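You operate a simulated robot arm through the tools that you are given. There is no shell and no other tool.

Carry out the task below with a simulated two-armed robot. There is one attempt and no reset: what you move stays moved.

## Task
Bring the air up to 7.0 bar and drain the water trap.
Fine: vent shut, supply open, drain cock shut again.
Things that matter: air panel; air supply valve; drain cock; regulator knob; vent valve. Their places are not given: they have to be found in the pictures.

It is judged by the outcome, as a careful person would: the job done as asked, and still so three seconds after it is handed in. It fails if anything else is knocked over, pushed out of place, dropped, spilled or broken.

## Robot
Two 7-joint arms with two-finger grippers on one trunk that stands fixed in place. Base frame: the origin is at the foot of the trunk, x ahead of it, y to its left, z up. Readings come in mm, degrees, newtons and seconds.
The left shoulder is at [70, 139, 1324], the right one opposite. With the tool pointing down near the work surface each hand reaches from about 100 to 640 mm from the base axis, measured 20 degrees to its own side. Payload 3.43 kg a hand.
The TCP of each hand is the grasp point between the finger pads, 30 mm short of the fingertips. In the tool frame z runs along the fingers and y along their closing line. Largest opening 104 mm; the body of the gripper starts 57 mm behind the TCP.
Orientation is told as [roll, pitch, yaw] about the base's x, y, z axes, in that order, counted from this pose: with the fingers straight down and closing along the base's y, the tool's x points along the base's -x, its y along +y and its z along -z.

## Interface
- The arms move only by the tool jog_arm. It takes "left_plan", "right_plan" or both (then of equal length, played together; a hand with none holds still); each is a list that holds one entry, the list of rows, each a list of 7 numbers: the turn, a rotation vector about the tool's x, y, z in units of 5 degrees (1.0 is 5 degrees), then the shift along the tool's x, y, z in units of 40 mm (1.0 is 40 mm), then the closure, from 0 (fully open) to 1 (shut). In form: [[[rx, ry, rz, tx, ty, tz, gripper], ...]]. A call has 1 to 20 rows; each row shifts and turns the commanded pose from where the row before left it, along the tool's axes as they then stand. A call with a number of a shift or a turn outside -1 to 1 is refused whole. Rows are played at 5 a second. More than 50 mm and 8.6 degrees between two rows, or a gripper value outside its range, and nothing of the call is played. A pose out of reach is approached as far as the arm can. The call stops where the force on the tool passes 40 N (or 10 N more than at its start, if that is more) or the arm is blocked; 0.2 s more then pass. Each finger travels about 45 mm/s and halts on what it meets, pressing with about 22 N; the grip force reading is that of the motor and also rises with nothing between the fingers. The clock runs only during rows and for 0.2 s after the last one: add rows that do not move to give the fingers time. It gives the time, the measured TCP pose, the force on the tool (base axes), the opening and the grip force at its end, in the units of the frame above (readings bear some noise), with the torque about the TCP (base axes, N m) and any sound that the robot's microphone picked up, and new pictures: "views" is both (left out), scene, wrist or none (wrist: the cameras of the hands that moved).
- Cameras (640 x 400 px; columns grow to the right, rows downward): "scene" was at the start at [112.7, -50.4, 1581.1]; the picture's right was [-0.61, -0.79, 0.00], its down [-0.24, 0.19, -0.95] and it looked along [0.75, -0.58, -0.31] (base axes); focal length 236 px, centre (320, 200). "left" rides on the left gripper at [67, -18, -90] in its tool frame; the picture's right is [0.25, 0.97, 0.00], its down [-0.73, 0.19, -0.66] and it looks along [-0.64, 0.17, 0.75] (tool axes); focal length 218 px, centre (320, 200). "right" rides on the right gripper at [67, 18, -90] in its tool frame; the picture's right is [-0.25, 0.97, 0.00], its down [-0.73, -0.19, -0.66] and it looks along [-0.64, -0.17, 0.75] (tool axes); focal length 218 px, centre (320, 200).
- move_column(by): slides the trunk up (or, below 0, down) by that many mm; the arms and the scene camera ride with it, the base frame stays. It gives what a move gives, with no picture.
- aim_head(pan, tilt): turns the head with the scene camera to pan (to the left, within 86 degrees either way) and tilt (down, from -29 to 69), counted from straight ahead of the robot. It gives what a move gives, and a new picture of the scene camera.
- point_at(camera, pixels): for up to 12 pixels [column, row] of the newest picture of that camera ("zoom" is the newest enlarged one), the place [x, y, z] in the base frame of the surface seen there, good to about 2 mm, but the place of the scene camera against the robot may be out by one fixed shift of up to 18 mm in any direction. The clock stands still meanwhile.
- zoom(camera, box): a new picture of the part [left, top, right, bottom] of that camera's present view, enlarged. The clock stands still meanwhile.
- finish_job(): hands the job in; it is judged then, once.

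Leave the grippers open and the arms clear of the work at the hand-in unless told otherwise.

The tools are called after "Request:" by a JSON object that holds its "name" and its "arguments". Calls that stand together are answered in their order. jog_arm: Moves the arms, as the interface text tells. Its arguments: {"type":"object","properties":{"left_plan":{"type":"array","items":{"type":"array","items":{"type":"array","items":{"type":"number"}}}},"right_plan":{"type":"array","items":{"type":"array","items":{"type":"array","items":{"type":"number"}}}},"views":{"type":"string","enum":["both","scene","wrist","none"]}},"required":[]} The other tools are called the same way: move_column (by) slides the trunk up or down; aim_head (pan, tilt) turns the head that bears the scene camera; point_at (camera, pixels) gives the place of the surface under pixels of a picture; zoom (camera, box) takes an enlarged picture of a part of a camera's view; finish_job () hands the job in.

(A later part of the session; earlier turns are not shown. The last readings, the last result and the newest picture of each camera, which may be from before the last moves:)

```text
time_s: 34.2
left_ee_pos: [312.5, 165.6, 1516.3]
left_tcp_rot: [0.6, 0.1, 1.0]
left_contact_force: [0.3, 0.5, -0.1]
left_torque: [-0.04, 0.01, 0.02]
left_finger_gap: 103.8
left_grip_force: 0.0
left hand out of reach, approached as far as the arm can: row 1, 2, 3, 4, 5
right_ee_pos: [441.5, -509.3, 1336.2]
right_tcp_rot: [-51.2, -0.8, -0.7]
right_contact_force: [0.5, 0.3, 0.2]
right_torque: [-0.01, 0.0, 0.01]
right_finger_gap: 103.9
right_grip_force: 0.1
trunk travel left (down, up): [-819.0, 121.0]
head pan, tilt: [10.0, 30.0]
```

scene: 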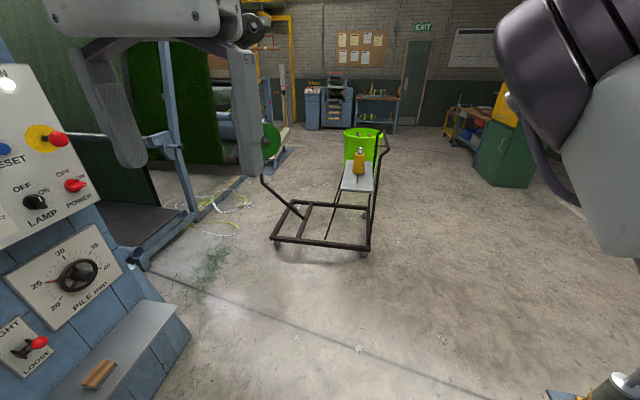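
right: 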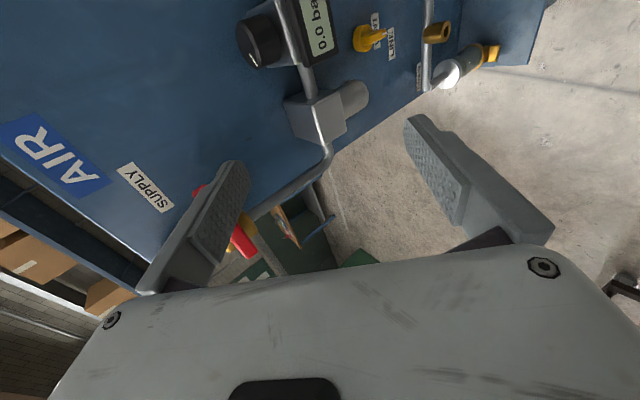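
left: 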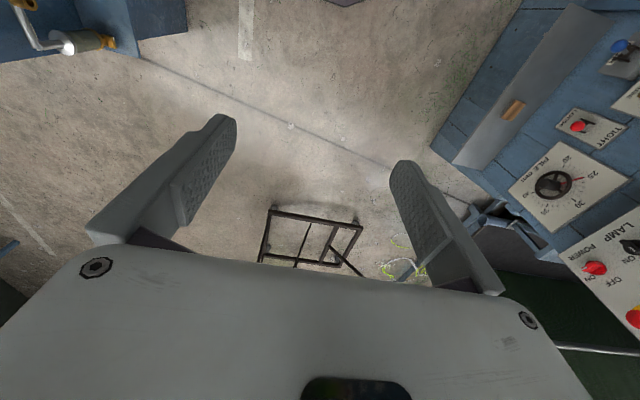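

I move the left hand some more (+y 140).

Request:
{"name": "jog_arm", "arguments": {"left_plan": [[[0, 0, 0, 0, 0.9, 0, 0], [0, 0, 0, 0, 0.9, 0, 0], [0, 0, 0, 0, 0.9, 0, 0], [0, 0, 0, 0, 0.9, 0, 0]]], "views": "scene"}}

Request:
{"name": "aim_head", "arguments": {"pan": -62, "tilt": 35}}

Request:
{"name": "jog_arm", "arguments": {"right_plan": [[[1, 0, 0, 0, 0, 0, 0], [1, 0, 0, 0, 0, 0, 0], [1, 0, 0, 0, 0, 0, 0], [1, 0, 0, 0, 0, 0, 0], [1, 0, 0, 0, 0, 0, 0], [1, 0, 0, 0, 0, 0, 0], [1, 0, 0, 0, 0, 0, 0], [0.8, 0, 0, 0, 0, 0, 0]]], "views": "both"}}

```text
time_s: 35.2
left_ee_pos: [322.9, 167.3, 1516.1]
left_tcp_rot: [0.6, 0.4, 1.0]
left_contact_force: [0.0, 1.1, -0.6]
left_torque: [0.03, 0.05, -0.01]
left_finger_gap: 103.9
left_grip_force: 0.0
left hand out of reach, approached as far as the arm can: row 1, 2, 3, 4
right_ee_pos: [445.0, -512.3, 1334.0]
right_tcp_rot: [-50.8, -0.7, -0.7]
right_contact_force: [-0.1, -1.3, 0.1]
right_torque: [0.01, -0.03, -0.02]
right_finger_gap: 104.1
right_grip_force: 0.0
trunk travel left (down, up): [-819.0, 121.0]
head pan, tilt: [10.0, 30.0]
```

scene: 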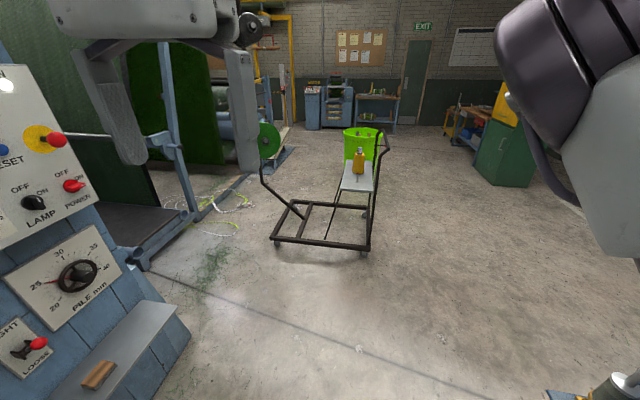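

```text
time_s: 36.6
left_ee_pos: [321.3, 167.5, 1515.8]
left_tcp_rot: [0.5, 0.3, 1.1]
left_contact_force: [0.0, -0.6, -0.9]
left_torque: [-0.02, -0.01, 0.01]
left_finger_gap: 104.0
left_grip_force: 0.1
right_ee_pos: [443.7, -511.3, 1335.4]
right_tcp_rot: [-51.0, -0.7, -0.7]
right_contact_force: [0.6, -0.9, 0.2]
right_torque: [0.03, -0.03, 0.01]
right_finger_gap: 104.0
right_grip_force: 0.1
trunk travel left (down, up): [-819.0, 121.0]
head pan, tilt: [-62.0, 35.0]
```

scene: 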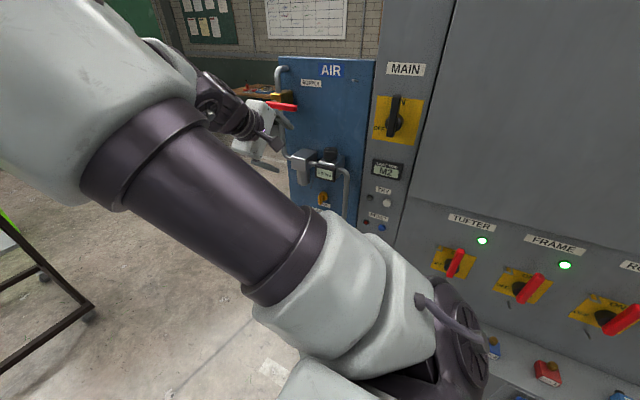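

```text
time_s: 38.4
left_ee_pos: [322.4, 168.8, 1515.0]
left_tcp_rot: [0.6, 0.5, 1.0]
left_contact_force: [0.2, 0.6, -0.3]
left_torque: [0.01, 0.02, -0.02]
left_finger_gap: 103.8
left_grip_force: 0.0
right_ee_pos: [443.1, -514.3, 1332.7]
right_tcp_rot: [-89.9, -0.7, -1.1]
right_contact_force: [0.2, 0.4, -0.6]
right_torque: [-0.04, 0.01, -0.03]
right_finger_gap: 104.0
right_grip_force: 0.1
trunk travel left (down, up): [-819.0, 121.0]
head pan, tilt: [-62.0, 35.0]
```

scene: 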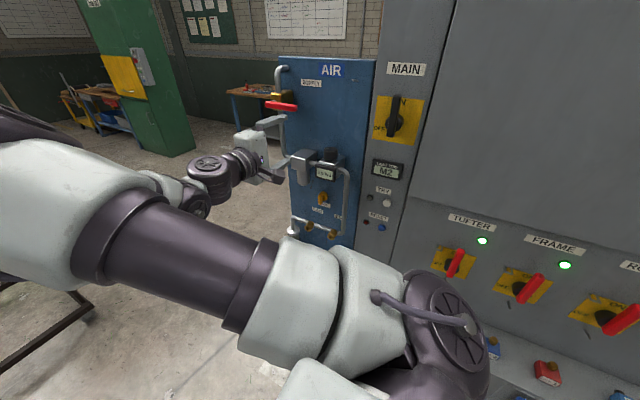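
right: 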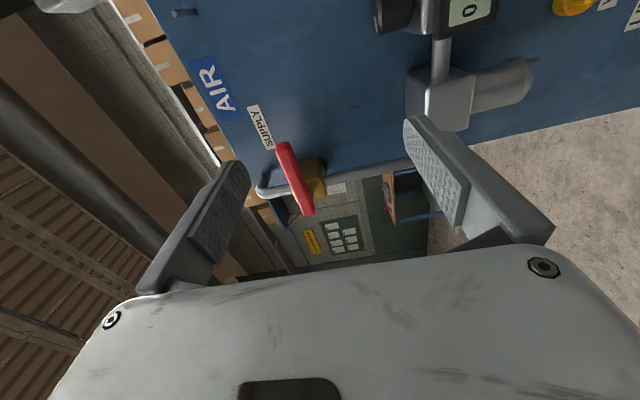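

Now the hand points at the panel with the elbow inboard and the scene camera sees the whole panel. I zoom there and measure.

Request:
{"name": "zoom", "arguments": {"camera": "scene", "box": [265, 55, 385, 255]}}

Request:
{"name": "zoom", "arguments": {"camera": "scene", "box": [280, 140, 380, 245]}}

Request:
{"name": "zoom", "arguments": {"camera": "right", "box": [230, 100, 400, 220]}}

Request:
{"name": "point_at", "arguments": {"camera": "right", "pixels": [[282, 150], [290, 170], [300, 190], [308, 210], [318, 170], [322, 185], [462, 10], [395, 10], [575, 5], [440, 95]]}}

```text
2.00 times, centred on (325, 155) of scene
```

zoom: 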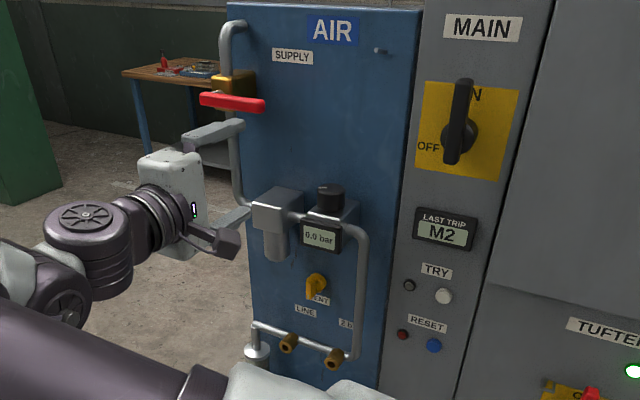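

```text
3.81 times, centred on (330, 192) of scene
```

zoom: 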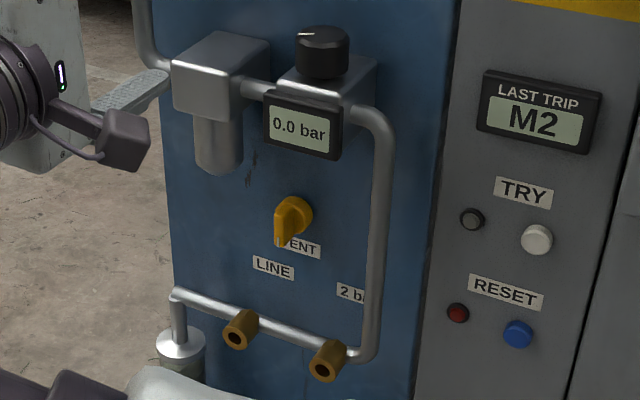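

```text
3.33 times, centred on (315, 160) of right
```

zoom: 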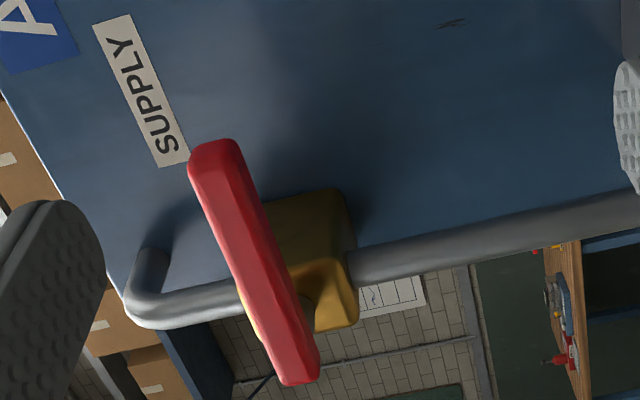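

```text
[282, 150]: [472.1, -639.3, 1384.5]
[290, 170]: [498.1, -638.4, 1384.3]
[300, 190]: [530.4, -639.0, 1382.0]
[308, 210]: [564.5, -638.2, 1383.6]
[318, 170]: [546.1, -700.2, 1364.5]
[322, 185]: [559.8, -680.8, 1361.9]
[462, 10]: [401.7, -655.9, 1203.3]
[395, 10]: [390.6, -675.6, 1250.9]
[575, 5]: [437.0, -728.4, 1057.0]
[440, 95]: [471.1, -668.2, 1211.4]
```

Lever spans x 470–570, z≈1385, front y≈-639; I will pinch it near the tip at x≈488 with the fingers closing vertically. First move in front of it (y −600), opening 104.

Request:
{"name": "jog_arm", "arguments": {"right_plan": [[[0, 0, 0, -0.374, -0.44, 0.6, 0], [0, 0, 0, -0.374, -0.44, 0.6, 0], [0, 0, 0, -0.374, -0.44, 0.6, 0]]], "views": "both"}}

```text
time_s: 39.2
left_ee_pos: [322.1, 167.5, 1515.6]
left_tcp_rot: [0.5, 0.3, 1.0]
left_contact_force: [1.0, 0.1, 0.0]
left_torque: [0.02, -0.02, 0.05]
left_finger_gap: 103.9
left_grip_force: 0.0
right_ee_pos: [489.8, -584.3, 1386.6]
right_tcp_rot: [-89.9, -0.7, -0.7]
right_contact_force: [-0.6, -0.3, 0.7]
right_torque: [0.01, 0.02, 0.0]
right_finger_gap: 104.1
right_grip_force: 0.1
trunk travel left (down, up): [-819.0, 121.0]
head pan, tilt: [-62.0, 35.0]
```

scene: 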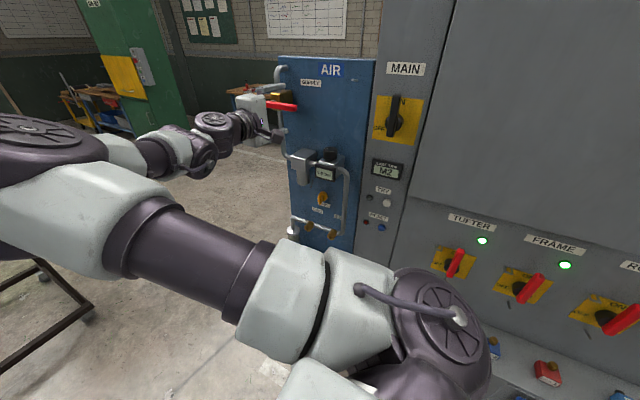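
right: 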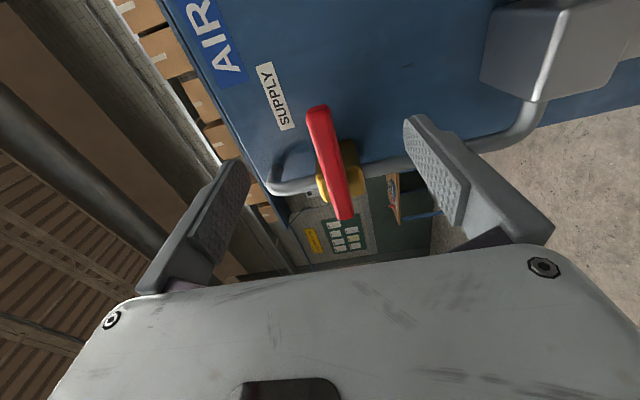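

The lever is centred between the fingers. I go in 50 mm (y≈−634), then close the fingers on it.

Request:
{"name": "jog_arm", "arguments": {"right_plan": [[[0, 0, 0, 0, 0, 0.6, 0], [0, 0, 0, 0, 0, 0.65, 0], [0, 0, 0, 0, 0, 0, 0.5], [0, 0, 0, 0, 0, 0, 1], [0, 0, 0, 0, 0, 0, 1], [0, 0, 0, 0, 0, 0, 1], [0, 0, 0, 0, 0, 0, 1], [0, 0, 0, 0, 0, 0, 1], [0, 0, 0, 0, 0, 0, 1]]], "views": "both"}}

```text
time_s: 41.2
left_ee_pos: [321.9, 167.9, 1516.4]
left_tcp_rot: [0.5, 0.5, 1.0]
left_contact_force: [-0.2, 0.1, -0.3]
left_torque: [0.01, -0.02, 0.0]
left_finger_gap: 104.0
left_grip_force: 0.1
right_ee_pos: [486.1, -632.8, 1384.8]
right_tcp_rot: [-89.8, -0.6, -0.6]
right_contact_force: [-3.1, 3.4, -8.8]
right_torque: [-0.34, 0.68, 0.25]
right_finger_gap: 17.7
right_grip_force: 44.9
trunk travel left (down, up): [-819.0, 121.0]
head pan, tilt: [-62.0, 35.0]
```

scene: 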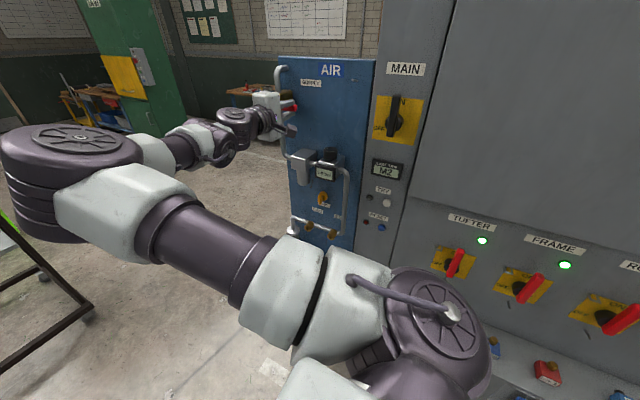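
right: 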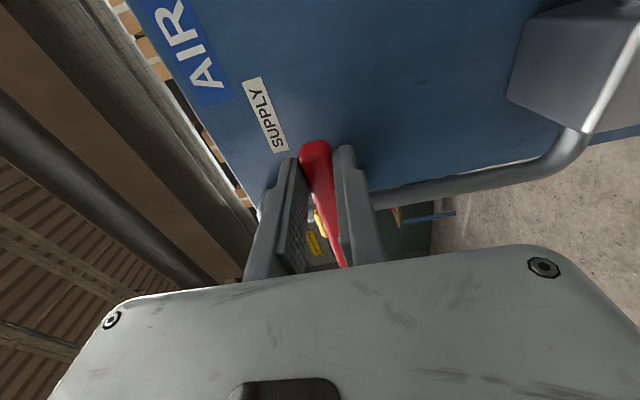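

The lever is held (17.7 mm wide). I try turning its tip down about the pivot (r≈69 mm): 3 rows of 5°.

Request:
{"name": "jog_arm", "arguments": {"right_plan": [[[0, 0, 1, 0, 0.15, 0, 1], [0, 0, 1, 0, 0.15, 0, 1], [0, 0, 1, 0, 0.15, 0, 1]]], "views": "wrist"}}

```text
time_s: 42.0
left_ee_pos: [320.7, 170.3, 1517.3]
left_tcp_rot: [0.5, 0.2, 0.9]
left_contact_force: [-0.3, 0.0, 0.0]
left_torque: [0.0, 0.04, -0.01]
left_finger_gap: 104.0
left_grip_force: 0.0
right_ee_pos: [487.9, -632.2, 1381.3]
right_tcp_rot: [-91.0, -16.3, -0.2]
right_contact_force: [6.0, -8.2, 32.0]
right_torque: [0.2, 1.19, 0.3]
right_finger_gap: 22.8
right_grip_force: 45.2
trunk travel left (down, up): [-819.0, 121.0]
head pan, tilt: [-62.0, 35.0]
```

right: 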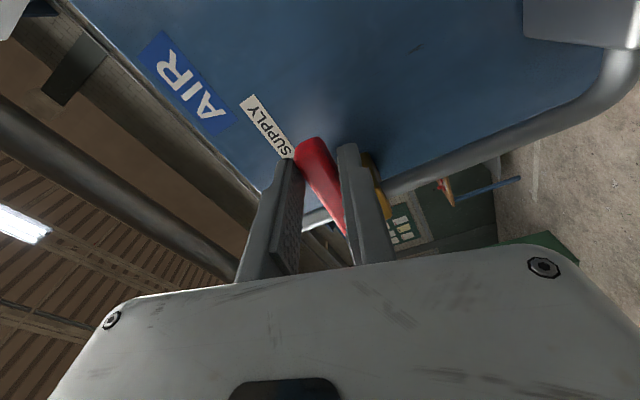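

It resists with 32 N upward and barely moves: down is against the stop. I turn back and go up instead.

Request:
{"name": "jog_arm", "arguments": {"right_plan": [[[0, 0, -1, 0, -0.03, 0, 1], [0, 0, -1, 0, -0.03, 0, 1], [0, 0, -1, 0, -0.03, 0, 1], [0, 0, -1, 0, -0.15, 0, 1], [0, 0, -1, 0, -0.15, 0, 1], [0, 0, -1, 0, -0.15, 0, 1]]], "views": "wrist"}}

```text
time_s: 43.4
left_ee_pos: [318.6, 171.0, 1515.9]
left_tcp_rot: [0.3, 0.3, 1.0]
left_contact_force: [-0.3, 0.0, 0.3]
left_torque: [0.01, 0.02, 0.04]
left_finger_gap: 104.1
left_grip_force: 0.0
right_ee_pos: [484.8, -631.9, 1392.6]
right_tcp_rot: [-90.1, 14.3, -1.0]
right_contact_force: [-4.9, 2.8, 9.7]
right_torque: [-0.55, -0.92, -0.35]
right_finger_gap: 20.4
right_grip_force: 45.8
trunk travel left (down, up): [-819.0, 121.0]
head pan, tilt: [-62.0, 35.0]
```

right: 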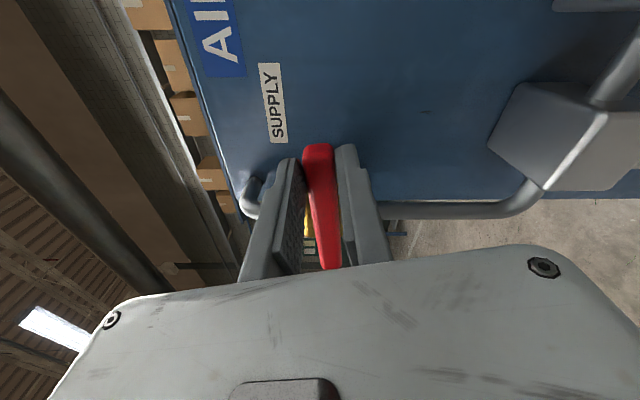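

The lever seems to follow upward; I continue 3 more rows and watch.

Request:
{"name": "jog_arm", "arguments": {"right_plan": [[[0, 0, -0.5, 0, -0.2, 0, 1], [0, 0, -1, 0, -0.17, 0, 1], [0, 0, -1, 0, -0.17, 0, 1]]], "views": "wrist"}}

```text
time_s: 44.2
left_ee_pos: [317.4, 170.5, 1518.1]
left_tcp_rot: [0.3, 0.2, 0.9]
left_contact_force: [0.3, 1.0, -1.3]
left_torque: [0.0, 0.02, 0.0]
left_finger_gap: 104.2
left_grip_force: 0.1
right_ee_pos: [491.5, -632.3, 1416.1]
right_tcp_rot: [-90.2, 26.4, -1.0]
right_contact_force: [-7.0, -1.7, 13.6]
right_torque: [-0.62, -0.87, -0.32]
right_finger_gap: 18.4
right_grip_force: 45.2
trunk travel left (down, up): [-819.0, 121.0]
head pan, tilt: [-62.0, 35.0]
```

right: 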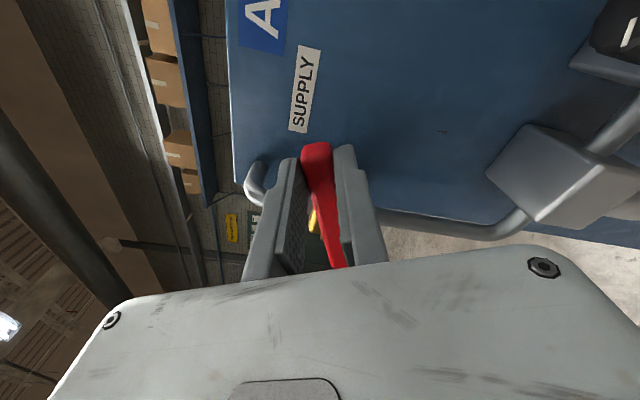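

The lever moves up freely (about 25° now). I continue to vertical: 13 rows along the arc.

Request:
{"name": "jog_arm", "arguments": {"right_plan": [[[0, 0, -1, 0, -0.155, 0, 1], [0, 0, -1, 0, -0.155, 0, 1], [0, 0, -1, 0, -0.155, 0, 1], [0, 0, -1, 0, -0.155, 0, 1], [0, 0, -1, 0, -0.155, 0, 1], [0, 0, -1, 0, -0.155, 0, 1], [0, 0, -1, 0, -0.155, 0, 1], [0, 0, -1, 0, -0.155, 0, 1], [0, 0, -1, 0, -0.155, 0, 1], [0, 0, -1, 0, -0.155, 0, 1], [0, 0, -1, 0, -0.155, 0, 1], [0, 0, -1, 0, -0.155, 0, 1]]], "views": "both"}}

```text
time_s: 46.8
left_ee_pos: [320.7, 171.8, 1516.4]
left_tcp_rot: [0.3, 0.3, 0.9]
left_contact_force: [-0.3, 0.1, -0.4]
left_torque: [-0.02, -0.01, -0.02]
left_finger_gap: 103.9
left_grip_force: 0.1
right_ee_pos: [553.1, -630.9, 1459.7]
right_tcp_rot: [-101.8, 86.4, -12.3]
right_contact_force: [8.6, -5.8, 29.9]
right_torque: [-0.51, -1.06, 0.49]
right_finger_gap: 19.7
right_grip_force: 44.9
trunk travel left (down, up): [-819.0, 121.0]
head pan, tilt: [-62.0, 35.0]
```

scene: 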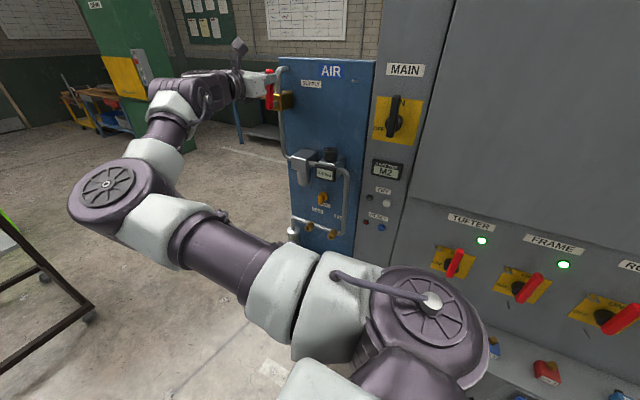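
right: 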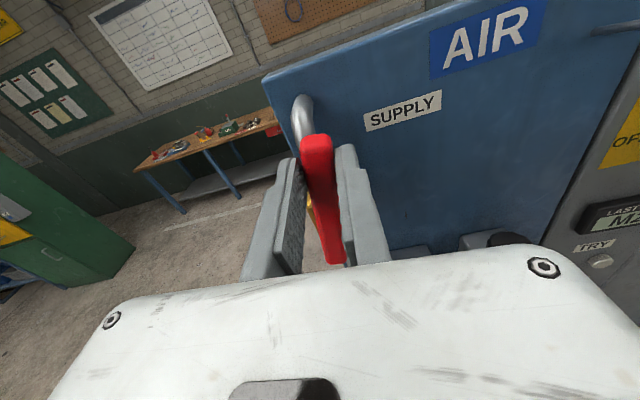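

The lever is nearly vertical. One more small push to the stop, then zoom to check.

Request:
{"name": "jog_arm", "arguments": {"right_plan": [[[0, 0, -0.7, 0, -0.12, 0, 1], [0, 0, 0, 0, -0.08, 0, 1]]], "views": "both"}}

Request:
{"name": "zoom", "arguments": {"camera": "scene", "box": [250, 50, 360, 215]}}

```text
time_s: 47.4
left_ee_pos: [321.4, 172.3, 1515.4]
left_tcp_rot: [0.2, 0.3, 1.0]
left_contact_force: [-0.5, -0.6, 0.0]
left_torque: [-0.01, 0.03, -0.04]
left_finger_gap: 103.9
left_grip_force: 0.0
right_ee_pos: [561.4, -631.7, 1461.6]
right_tcp_rot: [177.6, 89.3, -92.9]
right_contact_force: [11.4, -2.1, 27.6]
right_torque: [-0.38, -1.02, 0.62]
right_finger_gap: 18.1
right_grip_force: 45.2
trunk travel left (down, up): [-819.0, 121.0]
head pan, tilt: [-62.0, 35.0]
```

scene: 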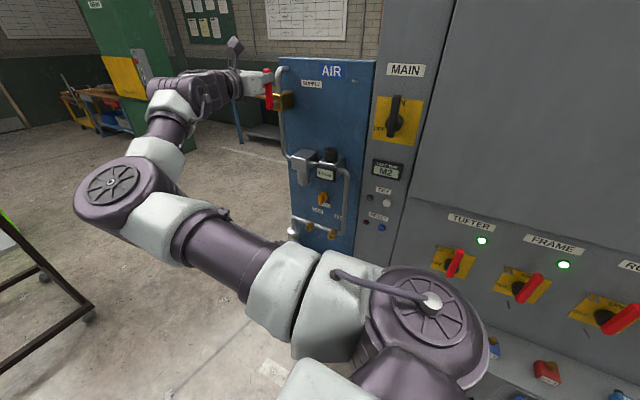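
right: 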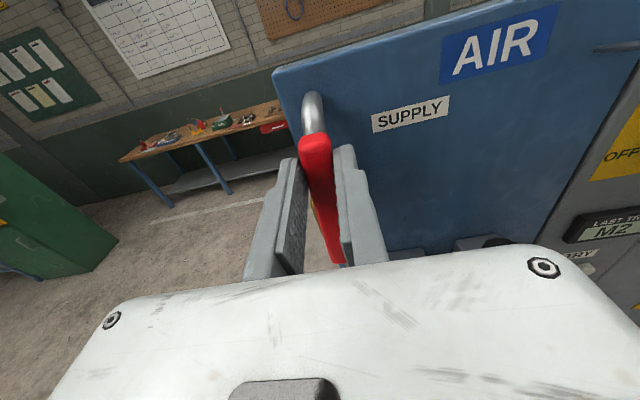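

```text
2.42 times, centred on (305, 132) of scene
```

zoom: 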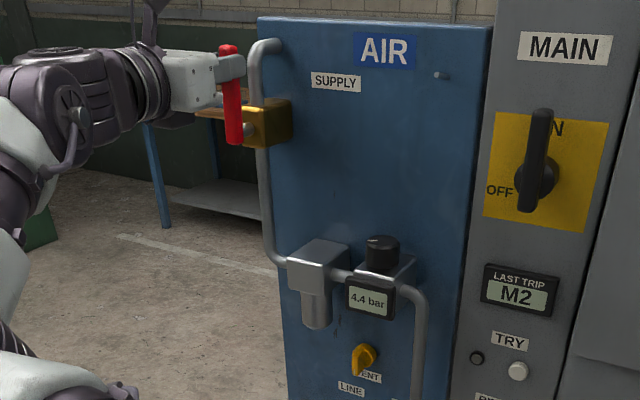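

The display now reads 4.4 bar; the lever stands upright along the pipe. I open the fingers and back out, then read the gauge again.

Request:
{"name": "jog_arm", "arguments": {"right_plan": [[[0, 0, 0, 0, 0, 0, 0.7], [0, 0, 0, 0, 0, 0, 0.4], [0, 0, 0, 0, 0, 0, 0.4], [0, 0, 0, 0, 0, -0.8, 0.4], [0, 0, 0, 0, 0, -0.8, 0.4], [0, 0, 0, 0, 0, -0.8, 0.4], [0, 0, 0, 0, 0, -0.6, 0.4]]], "views": "both"}}

Request:
{"name": "zoom", "arguments": {"camera": "scene", "box": [250, 50, 360, 250]}}

Request:
{"name": "zoom", "arguments": {"camera": "scene", "box": [290, 140, 350, 215]}}

```text
time_s: 49.0
left_ee_pos: [322.2, 168.9, 1515.8]
left_tcp_rot: [0.4, 0.3, 1.0]
left_contact_force: [-0.2, -0.2, -0.2]
left_torque: [-0.01, 0.01, 0.01]
left_finger_gap: 104.1
left_grip_force: 0.0
right_ee_pos: [563.2, -514.9, 1456.4]
right_tcp_rot: [94.3, 89.8, -176.5]
right_contact_force: [-0.4, -0.1, 0.1]
right_torque: [0.01, -0.01, -0.02]
right_finger_gap: 62.4
right_grip_force: 0.1
trunk travel left (down, up): [-819.0, 121.0]
head pan, tilt: [-62.0, 35.0]
```

scene: 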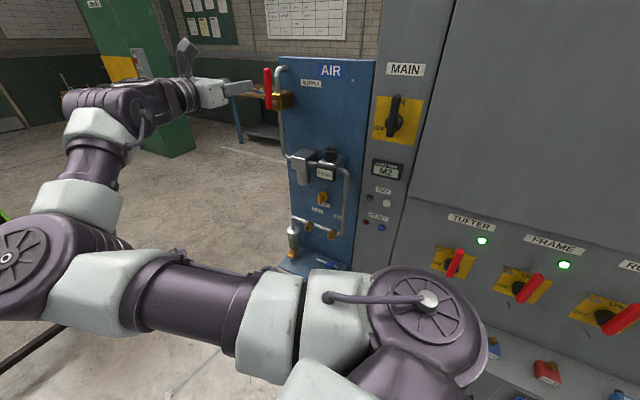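
right: 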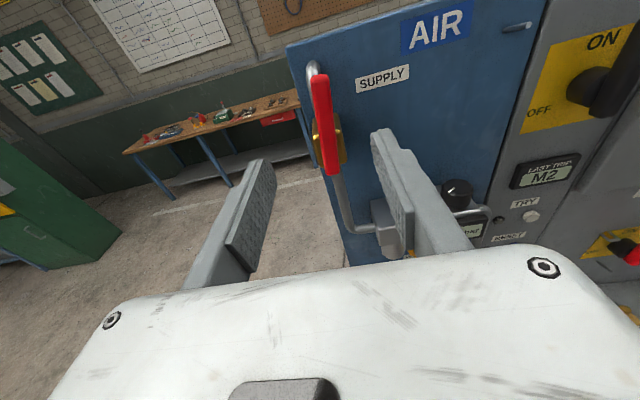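

```text
2.00 times, centred on (305, 150) of scene
```

zoom: 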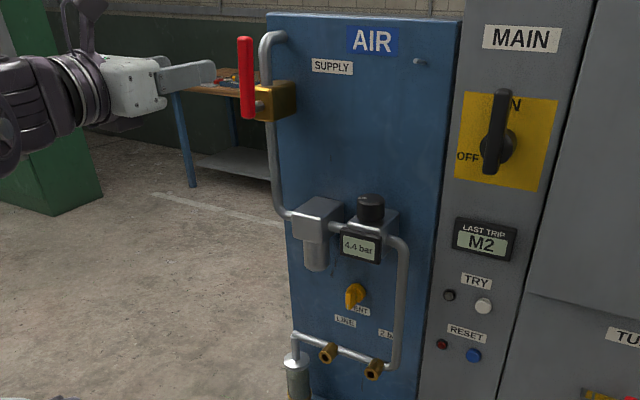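

```text
5.33 times, centred on (320, 178) of scene
```

zoom: 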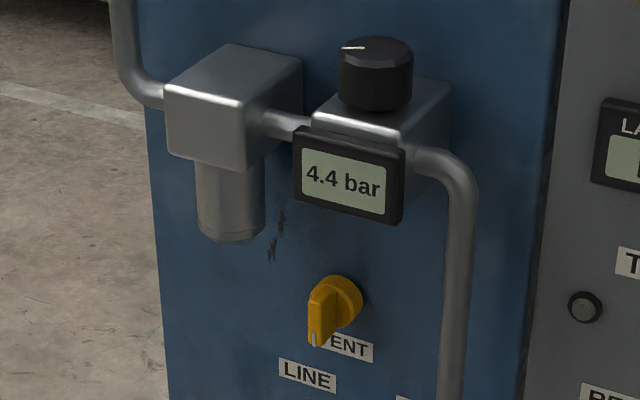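

Supply is open; the gauge stands at 4.4 bar. The vent seems shut already (pressure holds, no hiss). Next the regulator knob at about (380,−699,1253). I move the hand in front of it (camera is on top now) to look closely.

Request:
{"name": "jog_arm", "arguments": {"right_plan": [[[0, 0, 0, -0.69, 0.76, 0.2, 0.33], [0, 0, 0, -0.69, 0.76, 0.2, 0.33], [0, 0, 0, -0.69, 0.76, 0.2, 0.33], [0, 0, 0, -0.69, 0.76, 0.2, 0.33], [0, 0, 0, -0.69, 0.76, 0.2, 0.33], [0, 0, 0, -0.69, 0.76, 0.2, 0.33]]], "views": "both"}}

```text
time_s: 50.4
left_ee_pos: [321.3, 167.5, 1516.9]
left_tcp_rot: [0.6, 0.3, 1.0]
left_contact_force: [0.3, -0.3, -0.8]
left_torque: [-0.01, 0.01, -0.04]
left_finger_gap: 104.1
left_grip_force: 0.1
right_ee_pos: [377.5, -561.3, 1289.6]
right_tcp_rot: [71.6, 89.9, 160.8]
right_contact_force: [-0.8, -0.6, -0.1]
right_torque: [0.0, 0.02, 0.04]
right_finger_gap: 69.9
right_grip_force: 0.0
trunk travel left (down, up): [-819.0, 121.0]
head pan, tilt: [-62.0, 35.0]
```

scene: 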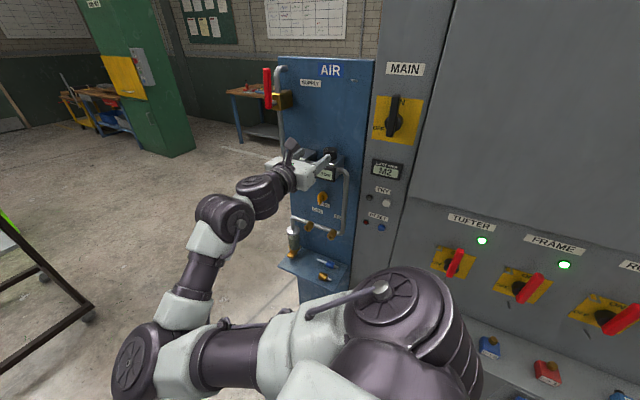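
right: 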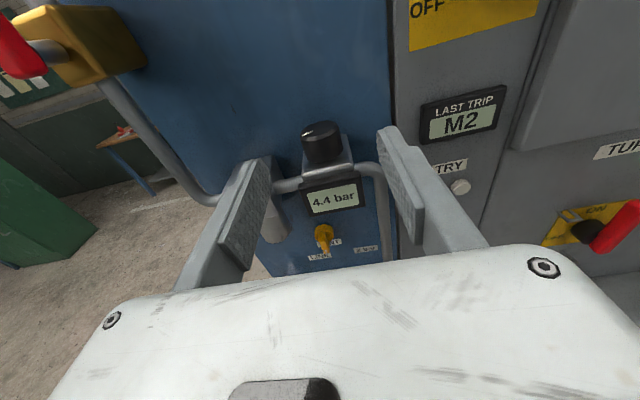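

Excellent view: the knob at (322,145), display 4.4 bar. I measure the knob and zoom.

Request:
{"name": "point_at", "arguments": {"camera": "right", "pixels": [[320, 132], [305, 132], [340, 132], [322, 123], [322, 152], [304, 148], [341, 148], [325, 168], [350, 168], [330, 195], [324, 228], [327, 245]]}}

Request:
{"name": "zoom", "arguments": {"camera": "right", "box": [260, 100, 400, 190]}}

Request:
{"name": "zoom", "arguments": {"camera": "right", "box": [280, 180, 400, 270]}}

```text
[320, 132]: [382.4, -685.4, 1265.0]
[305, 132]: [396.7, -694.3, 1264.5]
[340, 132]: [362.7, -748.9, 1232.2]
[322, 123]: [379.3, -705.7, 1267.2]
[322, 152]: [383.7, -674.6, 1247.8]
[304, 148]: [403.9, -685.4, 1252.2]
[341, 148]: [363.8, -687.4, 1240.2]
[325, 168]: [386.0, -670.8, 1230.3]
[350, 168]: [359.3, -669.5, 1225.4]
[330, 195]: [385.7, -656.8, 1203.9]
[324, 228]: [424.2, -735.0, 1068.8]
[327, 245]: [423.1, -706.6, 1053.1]
```

```text
4.44 times, centred on (330, 145) of right
```

zoom: 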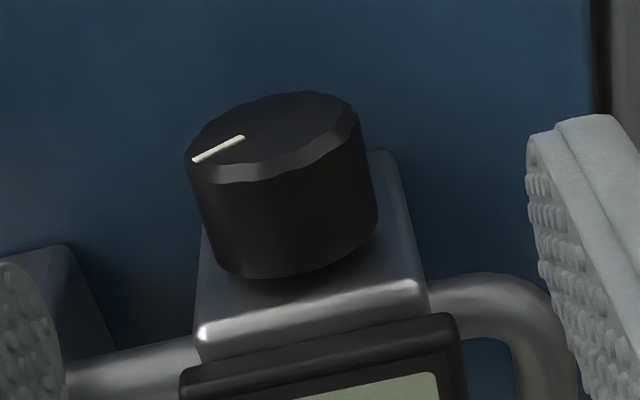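

```text
4.44 times, centred on (340, 225) of right
```

zoom: 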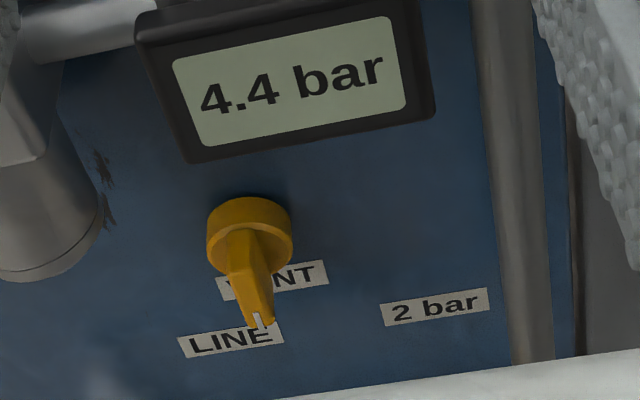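

Knob: centre ≈ (383,−696), z 1236–1266, diameter ≈42. I lower to z≈1253, centre x=383, then advance so the pads straddle the knob (opening 70).

Request:
{"name": "jog_arm", "arguments": {"right_plan": [[[0, 0, 0, -0.91, -0.14, 0, 0.33], [0, 0, 0, 0, 0, 0.83, 0.33], [0, 0, 0, 0, 0, 0.83, 0.33], [0, 0, 0, 0, 0, 0.83, 0.33]]], "views": "wrist"}}

```text
time_s: 51.4
left_ee_pos: [322.8, 167.1, 1516.4]
left_tcp_rot: [0.5, 0.3, 0.9]
left_contact_force: [0.2, 0.0, 0.4]
left_torque: [0.02, -0.02, 0.0]
left_finger_gap: 104.1
left_grip_force: 0.1
right_ee_pos: [382.9, -662.2, 1251.4]
right_tcp_rot: [66.3, 89.8, 155.6]
right_contact_force: [-0.2, -0.7, -0.2]
right_torque: [-0.02, 0.0, 0.03]
right_finger_gap: 69.6
right_grip_force: 0.2
trunk travel left (down, up): [-819.0, 121.0]
head pan, tilt: [-62.0, 35.0]
```

right: 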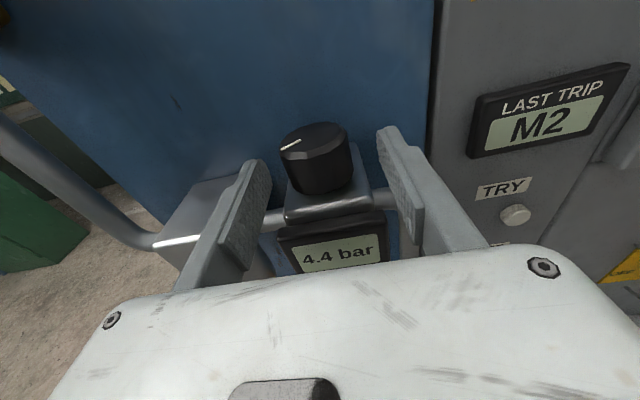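

Well centred. I advance 34 mm to the knob axis, pre-turn the hand 25° anticlockwise (about vertical, tool x), and close on the knob.

Request:
{"name": "jog_arm", "arguments": {"right_plan": [[[0, 0, 0, 0, 0, 0.42, 0.33], [0, 0, 0, 0, 0, 0.42, 0.33], [1, 0, 0, 0, 0, 0, 0.33], [1, 0, 0, 0, 0, 0, 0.33], [1, 0, 0, 0, 0, 0, 0.33], [1, 0, 0, 0, 0, 0, 0.33], [1, 0, 0, 0, 0, 0, 0.33], [0, 0, 0, 0, 0, 0, 0.6], [0, 0, 0, 0, 0, 0, 1], [0, 0, 0, 0, 0, 0, 1], [0, 0, 0, 0, 0, 0, 1], [0, 0, 0, 0, 0, 0, 1]]], "views": "wrist"}}

Request:
{"name": "zoom", "arguments": {"camera": "right", "box": [220, 90, 420, 270]}}

```text
time_s: 54.0
left_ee_pos: [323.2, 168.5, 1515.4]
left_tcp_rot: [0.5, 0.4, 1.0]
left_contact_force: [-0.2, -0.1, -0.8]
left_torque: [0.0, -0.01, 0.0]
left_finger_gap: 104.2
left_grip_force: 0.0
right_ee_pos: [384.0, -694.4, 1251.4]
right_tcp_rot: [57.6, 89.8, 172.1]
right_contact_force: [3.1, -0.8, 1.4]
right_torque: [0.43, -0.12, -0.03]
right_finger_gap: 43.3
right_grip_force: 45.0
trunk travel left (down, up): [-819.0, 121.0]
head pan, tilt: [-62.0, 35.0]
```

right: 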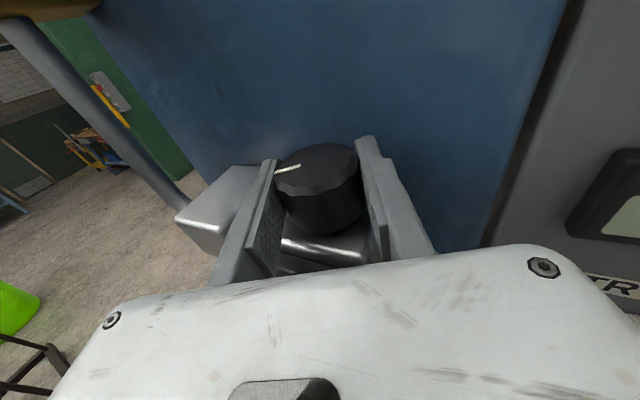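

```text
2.22 times, centred on (320, 180) of right
```

zoom: 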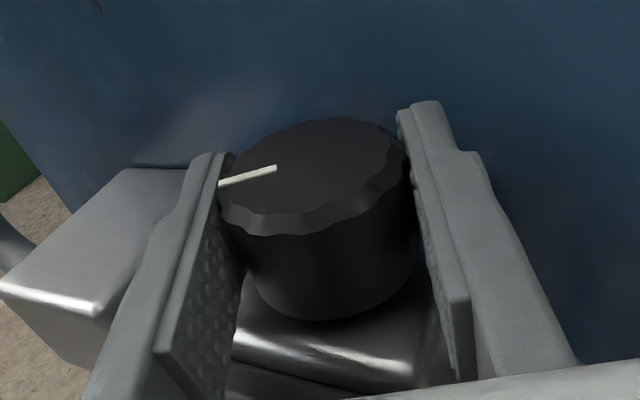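

Knob held (43 mm). I turn it clockwise 10° and read the gauge with the scene camera.

Request:
{"name": "jog_arm", "arguments": {"right_plan": [[[-1, 0, 0, 0, 0, 0, 1], [-1, 0, 0, 0, 0, 0, 1], [0, 0, 0, 0, 0, 0, 1]]], "views": "both"}}

Request:
{"name": "zoom", "arguments": {"camera": "scene", "box": [290, 130, 360, 215]}}

```text
time_s: 54.8
left_ee_pos: [323.0, 168.5, 1516.0]
left_tcp_rot: [0.6, 0.4, 1.0]
left_contact_force: [-0.6, -0.6, -0.4]
left_torque: [-0.01, 0.01, -0.01]
left_finger_gap: 104.0
left_grip_force: 0.1
right_ee_pos: [383.9, -694.4, 1252.7]
right_tcp_rot: [62.6, 89.7, 166.9]
right_contact_force: [3.0, 2.4, -4.0]
right_torque: [-0.46, -0.58, -0.02]
right_finger_gap: 43.6
right_grip_force: 44.9
trunk travel left (down, up): [-819.0, 121.0]
head pan, tilt: [-62.0, 35.0]
```

scene: 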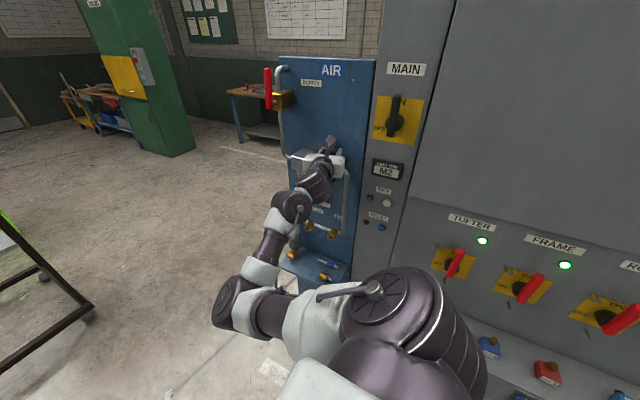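
right: 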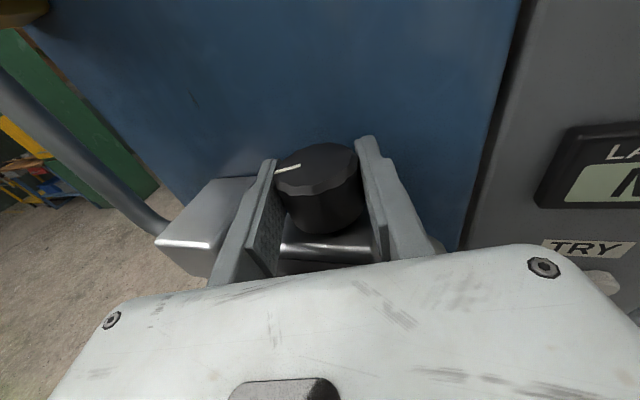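

```text
4.71 times, centred on (325, 172) of scene
```

zoom: 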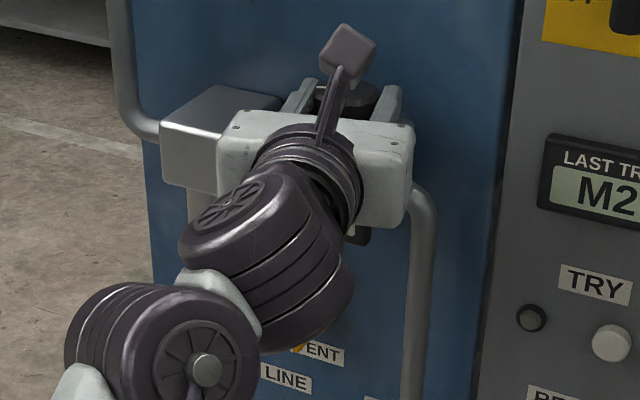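

The knob turned with the hand, but the gauge is hidden. I release and back off 40 mm to read it in the wrist camera.

Request:
{"name": "jog_arm", "arguments": {"right_plan": [[[0, 0, 0, 0, 0, 0, 0.6], [0, 0, 0, 0, 0, 0, 0.33], [0, 0, 0, 0, 0, 0, 0.33], [0, 0, 0, 0, 0, -0.6, 0.33], [0, 0, 0, 0, 0, -0.6, 0.33]]], "views": "wrist"}}

Request:
{"name": "zoom", "arguments": {"camera": "right", "box": [220, 90, 420, 290]}}

```text
time_s: 56.0
left_ee_pos: [318.7, 170.6, 1516.8]
left_tcp_rot: [0.3, 0.3, 0.9]
left_contact_force: [0.6, 0.3, -0.1]
left_torque: [-0.01, -0.03, 0.0]
left_finger_gap: 103.8
left_grip_force: 0.1
right_ee_pos: [370.7, -646.6, 1253.8]
right_tcp_rot: [89.6, 89.7, -166.1]
right_contact_force: [-0.4, 0.5, 0.7]
right_torque: [-0.01, 0.0, -0.01]
right_finger_gap: 69.8
right_grip_force: 0.1
trunk travel left (down, up): [-819.0, 121.0]
head pan, tilt: [-62.0, 35.0]
```

right: 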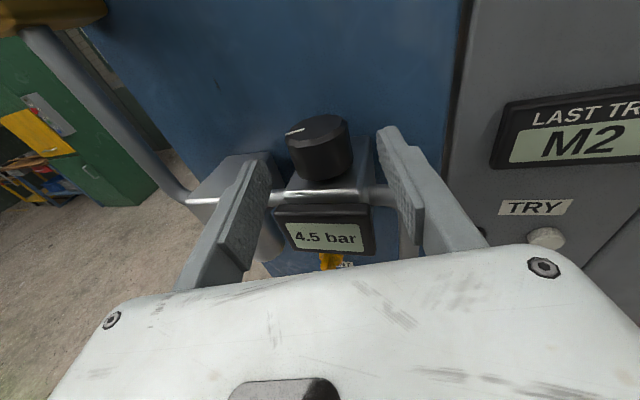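

```text
2.00 times, centred on (320, 190) of right
```

zoom: 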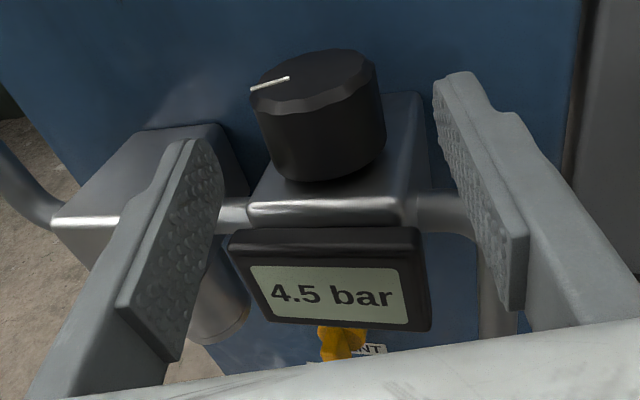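

4.5 bar: clockwise raises it, about 0.1 bar per 10°. I need ~230° more, in several strokes. I check the filter box clearance first.

Request:
{"name": "point_at", "arguments": {"camera": "right", "pixels": [[215, 190], [235, 165], [200, 200], [265, 155], [350, 195], [365, 145], [330, 122], [348, 128], [318, 145], [395, 175]]}}

```text
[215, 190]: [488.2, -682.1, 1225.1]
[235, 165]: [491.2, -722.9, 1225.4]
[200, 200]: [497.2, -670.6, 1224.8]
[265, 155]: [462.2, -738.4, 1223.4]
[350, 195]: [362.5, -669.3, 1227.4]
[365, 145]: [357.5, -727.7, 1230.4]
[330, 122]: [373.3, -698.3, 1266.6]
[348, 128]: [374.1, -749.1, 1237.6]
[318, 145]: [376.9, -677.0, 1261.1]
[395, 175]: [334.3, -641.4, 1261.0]
```

The filter box top is at z≈1225, below the fingers (≥1241): clear. I go back in, pre-turn to +50°, and grip.

Request:
{"name": "jog_arm", "arguments": {"right_plan": [[[0, 0, 0, 0, 0, 0.6, 0.33], [0, 0, 0, 0, 0, 0.6, 0.33], [1, 0, 0, 0, 0, 0, 0.33], [1, 0, 0, 0, 0, 0, 0.33], [1, 0, 0, 0, 0, 0, 0.33], [1, 0, 0, 0, 0, 0, 0.33], [1, 0, 0, 0, 0, 0, 0.33], [1, 0, 0, 0, 0, 0, 0.33], [1, 0, 0, 0, 0, 0, 0.33], [0, 0, 0, 0, 0, 0, 0.6], [0, 0, 0, 0, 0, 0, 1], [0, 0, 0, 0, 0, 0, 1], [0, 0, 0, 0, 0, 0, 1], [0, 0, 0, 0, 0, 0, 1]]], "views": "wrist"}}

```text
time_s: 58.0
left_ee_pos: [316.4, 175.2, 1515.7]
left_tcp_rot: [0.3, 0.2, 1.1]
left_contact_force: [0.2, 0.2, -0.8]
left_torque: [0.08, 0.03, 0.01]
left_finger_gap: 104.2
left_grip_force: 0.1
right_ee_pos: [396.1, -699.2, 1254.8]
right_tcp_rot: [121.4, 89.8, -102.6]
right_contact_force: [-12.6, 27.4, 1.3]
right_torque: [0.03, 0.03, -0.73]
right_finger_gap: 57.3
right_grip_force: 0.0
right hand out of reach, approached as far as the arm can: row 8, 9
trunk travel left (down, up): [-819.0, 121.0]
head pan, tilt: [-62.0, 35.0]
stopped in row 9 (right hand): the force on the tool passed its limit at 48 N (the readings are from after the stop); the commanded pose is now the measured one
```

right: 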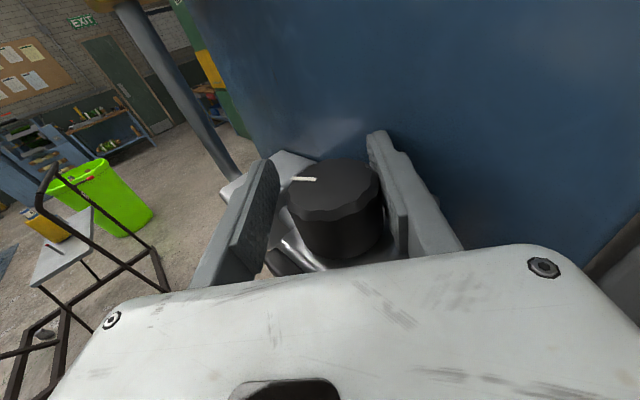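

The last 10° were out of reach and the finger pushed on the knob. I turn back 8°, recentre on the axis (384,−695), then close.

Request:
{"name": "jog_arm", "arguments": {"right_plan": [[[-0.6, 0, 0, 0, 0.13, -0.28, 0.33], [-1, 0, 0, 0, 0, 0, 0.33]]], "views": "wrist"}}

```text
time_s: 58.5
left_ee_pos: [323.7, 173.1, 1515.0]
left_tcp_rot: [0.3, 0.4, 1.0]
left_contact_force: [-0.4, 0.5, 0.0]
left_torque: [-0.01, -0.02, 0.0]
left_finger_gap: 104.3
left_grip_force: 0.0
right_ee_pos: [390.7, -698.6, 1250.7]
right_tcp_rot: [44.3, 89.6, 172.2]
right_contact_force: [4.0, 9.7, -1.7]
right_torque: [0.09, 0.03, 0.05]
right_finger_gap: 63.3
right_grip_force: 0.2
trunk travel left (down, up): [-819.0, 121.0]
head pan, tilt: [-62.0, 35.0]
```

right: 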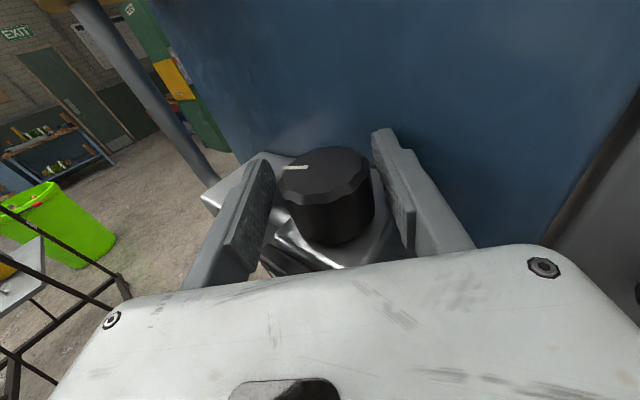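

I recentre a few mm more and close on the knob.

Request:
{"name": "jog_arm", "arguments": {"right_plan": [[[0, 0, 0, 0, 0.08, -0.17, 0.33], [0, 0, 0, 0, 0, 0, 0.33], [0, 0, 0, 0, 0, 0, 0.6], [0, 0, 0, 0, 0, 0, 1], [0, 0, 0, 0, 0, 0, 1], [0, 0, 0, 0, 0, 0, 1]]], "views": "wrist"}}

```text
time_s: 60.0
left_ee_pos: [323.5, 168.4, 1515.6]
left_tcp_rot: [0.5, 0.4, 0.9]
left_contact_force: [-0.7, -0.5, -0.6]
left_torque: [-0.01, 0.01, 0.02]
left_finger_gap: 103.8
left_grip_force: 0.0
right_ee_pos: [384.2, -698.0, 1249.8]
right_tcp_rot: [0.0, 89.8, 128.1]
right_contact_force: [7.6, -0.2, 3.7]
right_torque: [0.13, -0.29, -0.01]
right_finger_gap: 43.3
right_grip_force: 44.9
trunk travel left (down, up): [-819.0, 121.0]
head pan, tilt: [-62.0, 35.0]
```

right: 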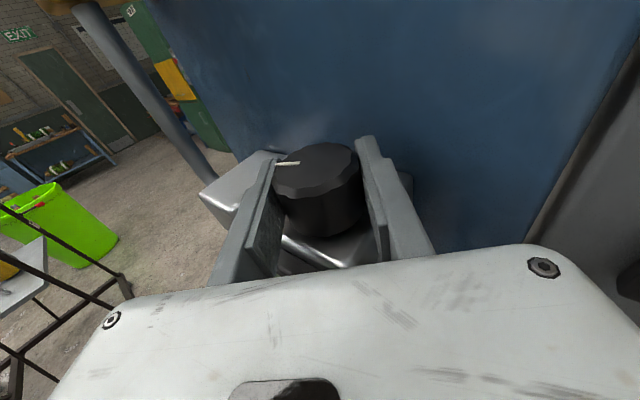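

Held (43 mm) at hand yaw +38°. I turn clockwise 60°.

Request:
{"name": "jog_arm", "arguments": {"right_plan": [[[-1, 0, 0, 0, 0, 0, 1], [-1, 0, 0, 0, 0, 0, 1], [-1, 0, 0, 0, 0, 0, 1], [-1, 0, 0, 0, 0, 0, 1], [-1, 0, 0, 0, 0, 0, 1], [-1, 0, 0, 0, 0, 0, 1], [-1, 0, 0, 0, 0, 0, 1], [-1, 0, 0, 0, 0, 0, 1], [-1, 0, 0, 0, 0, 0, 1], [-1, 0, 0, 0, 0, 0, 1], [-1, 0, 0, 0, 0, 0, 1], [-1, 0, 0, 0, 0, 0, 1]]], "views": "wrist"}}

```text
time_s: 62.5
left_ee_pos: [324.3, 171.6, 1514.5]
left_tcp_rot: [0.4, 0.4, 1.0]
left_contact_force: [0.7, -0.1, 0.3]
left_torque: [0.02, -0.01, 0.01]
left_finger_gap: 104.1
left_grip_force: 0.1
right_ee_pos: [385.7, -697.4, 1250.3]
right_tcp_rot: [69.0, 89.7, 137.0]
right_contact_force: [6.8, 12.3, -7.9]
right_torque: [0.09, -1.16, 0.0]
right_finger_gap: 43.3
right_grip_force: 44.8
trunk travel left (down, up): [-819.0, 121.0]
head pan, tilt: [-62.0, 35.0]
```

right: 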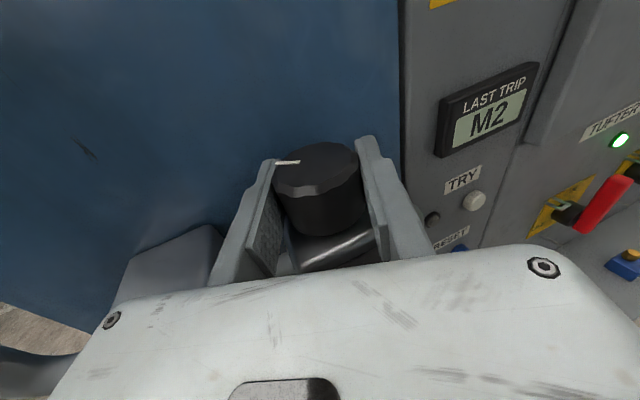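

Knob followed 60°. The arm has room; I continue 20° more.

Request:
{"name": "jog_arm", "arguments": {"right_plan": [[[-1, 0, 0, 0, 0, 0, 1], [-1, 0, 0, 0, 0, 0, 1], [-1, 0, 0, 0, 0, 0, 1], [-1, 0, 0, 0, 0, 0, 1]]], "views": "both"}}

Request:
{"name": "zoom", "arguments": {"camera": "scene", "box": [290, 130, 360, 215]}}

```text
time_s: 63.5
left_ee_pos: [324.1, 167.6, 1515.2]
left_tcp_rot: [0.5, 0.4, 0.9]
left_contact_force: [-0.4, 0.0, 0.4]
left_torque: [0.0, -0.01, 0.01]
left_finger_gap: 104.0
left_grip_force: 0.1
right_ee_pos: [383.1, -699.1, 1251.2]
right_tcp_rot: [82.1, 89.7, 130.1]
right_contact_force: [4.8, 4.8, -7.7]
right_torque: [-0.28, -0.51, 0.64]
right_finger_gap: 43.4
right_grip_force: 45.0
trunk travel left (down, up): [-819.0, 121.0]
head pan, tilt: [-62.0, 35.0]
```

scene: 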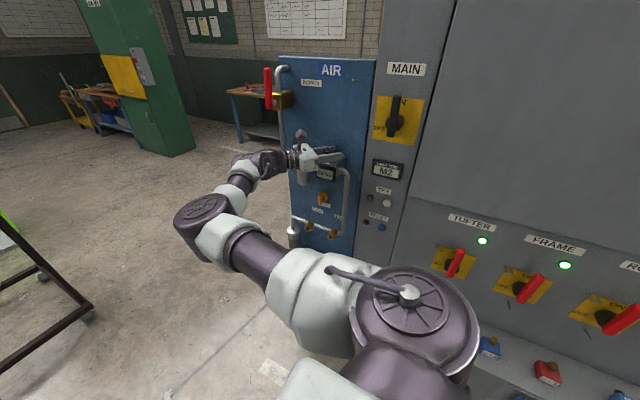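
right: 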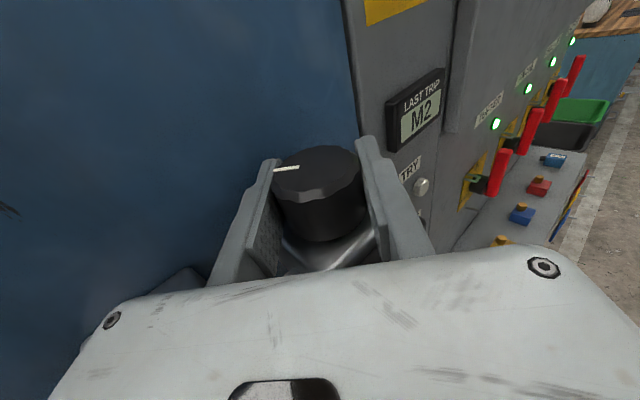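

```text
4.71 times, centred on (325, 172) of scene
```

zoom: 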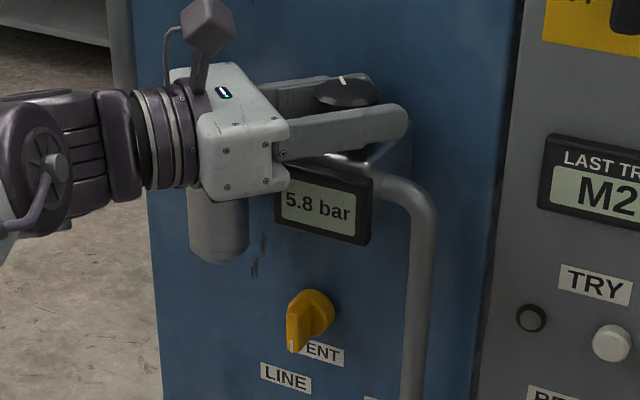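

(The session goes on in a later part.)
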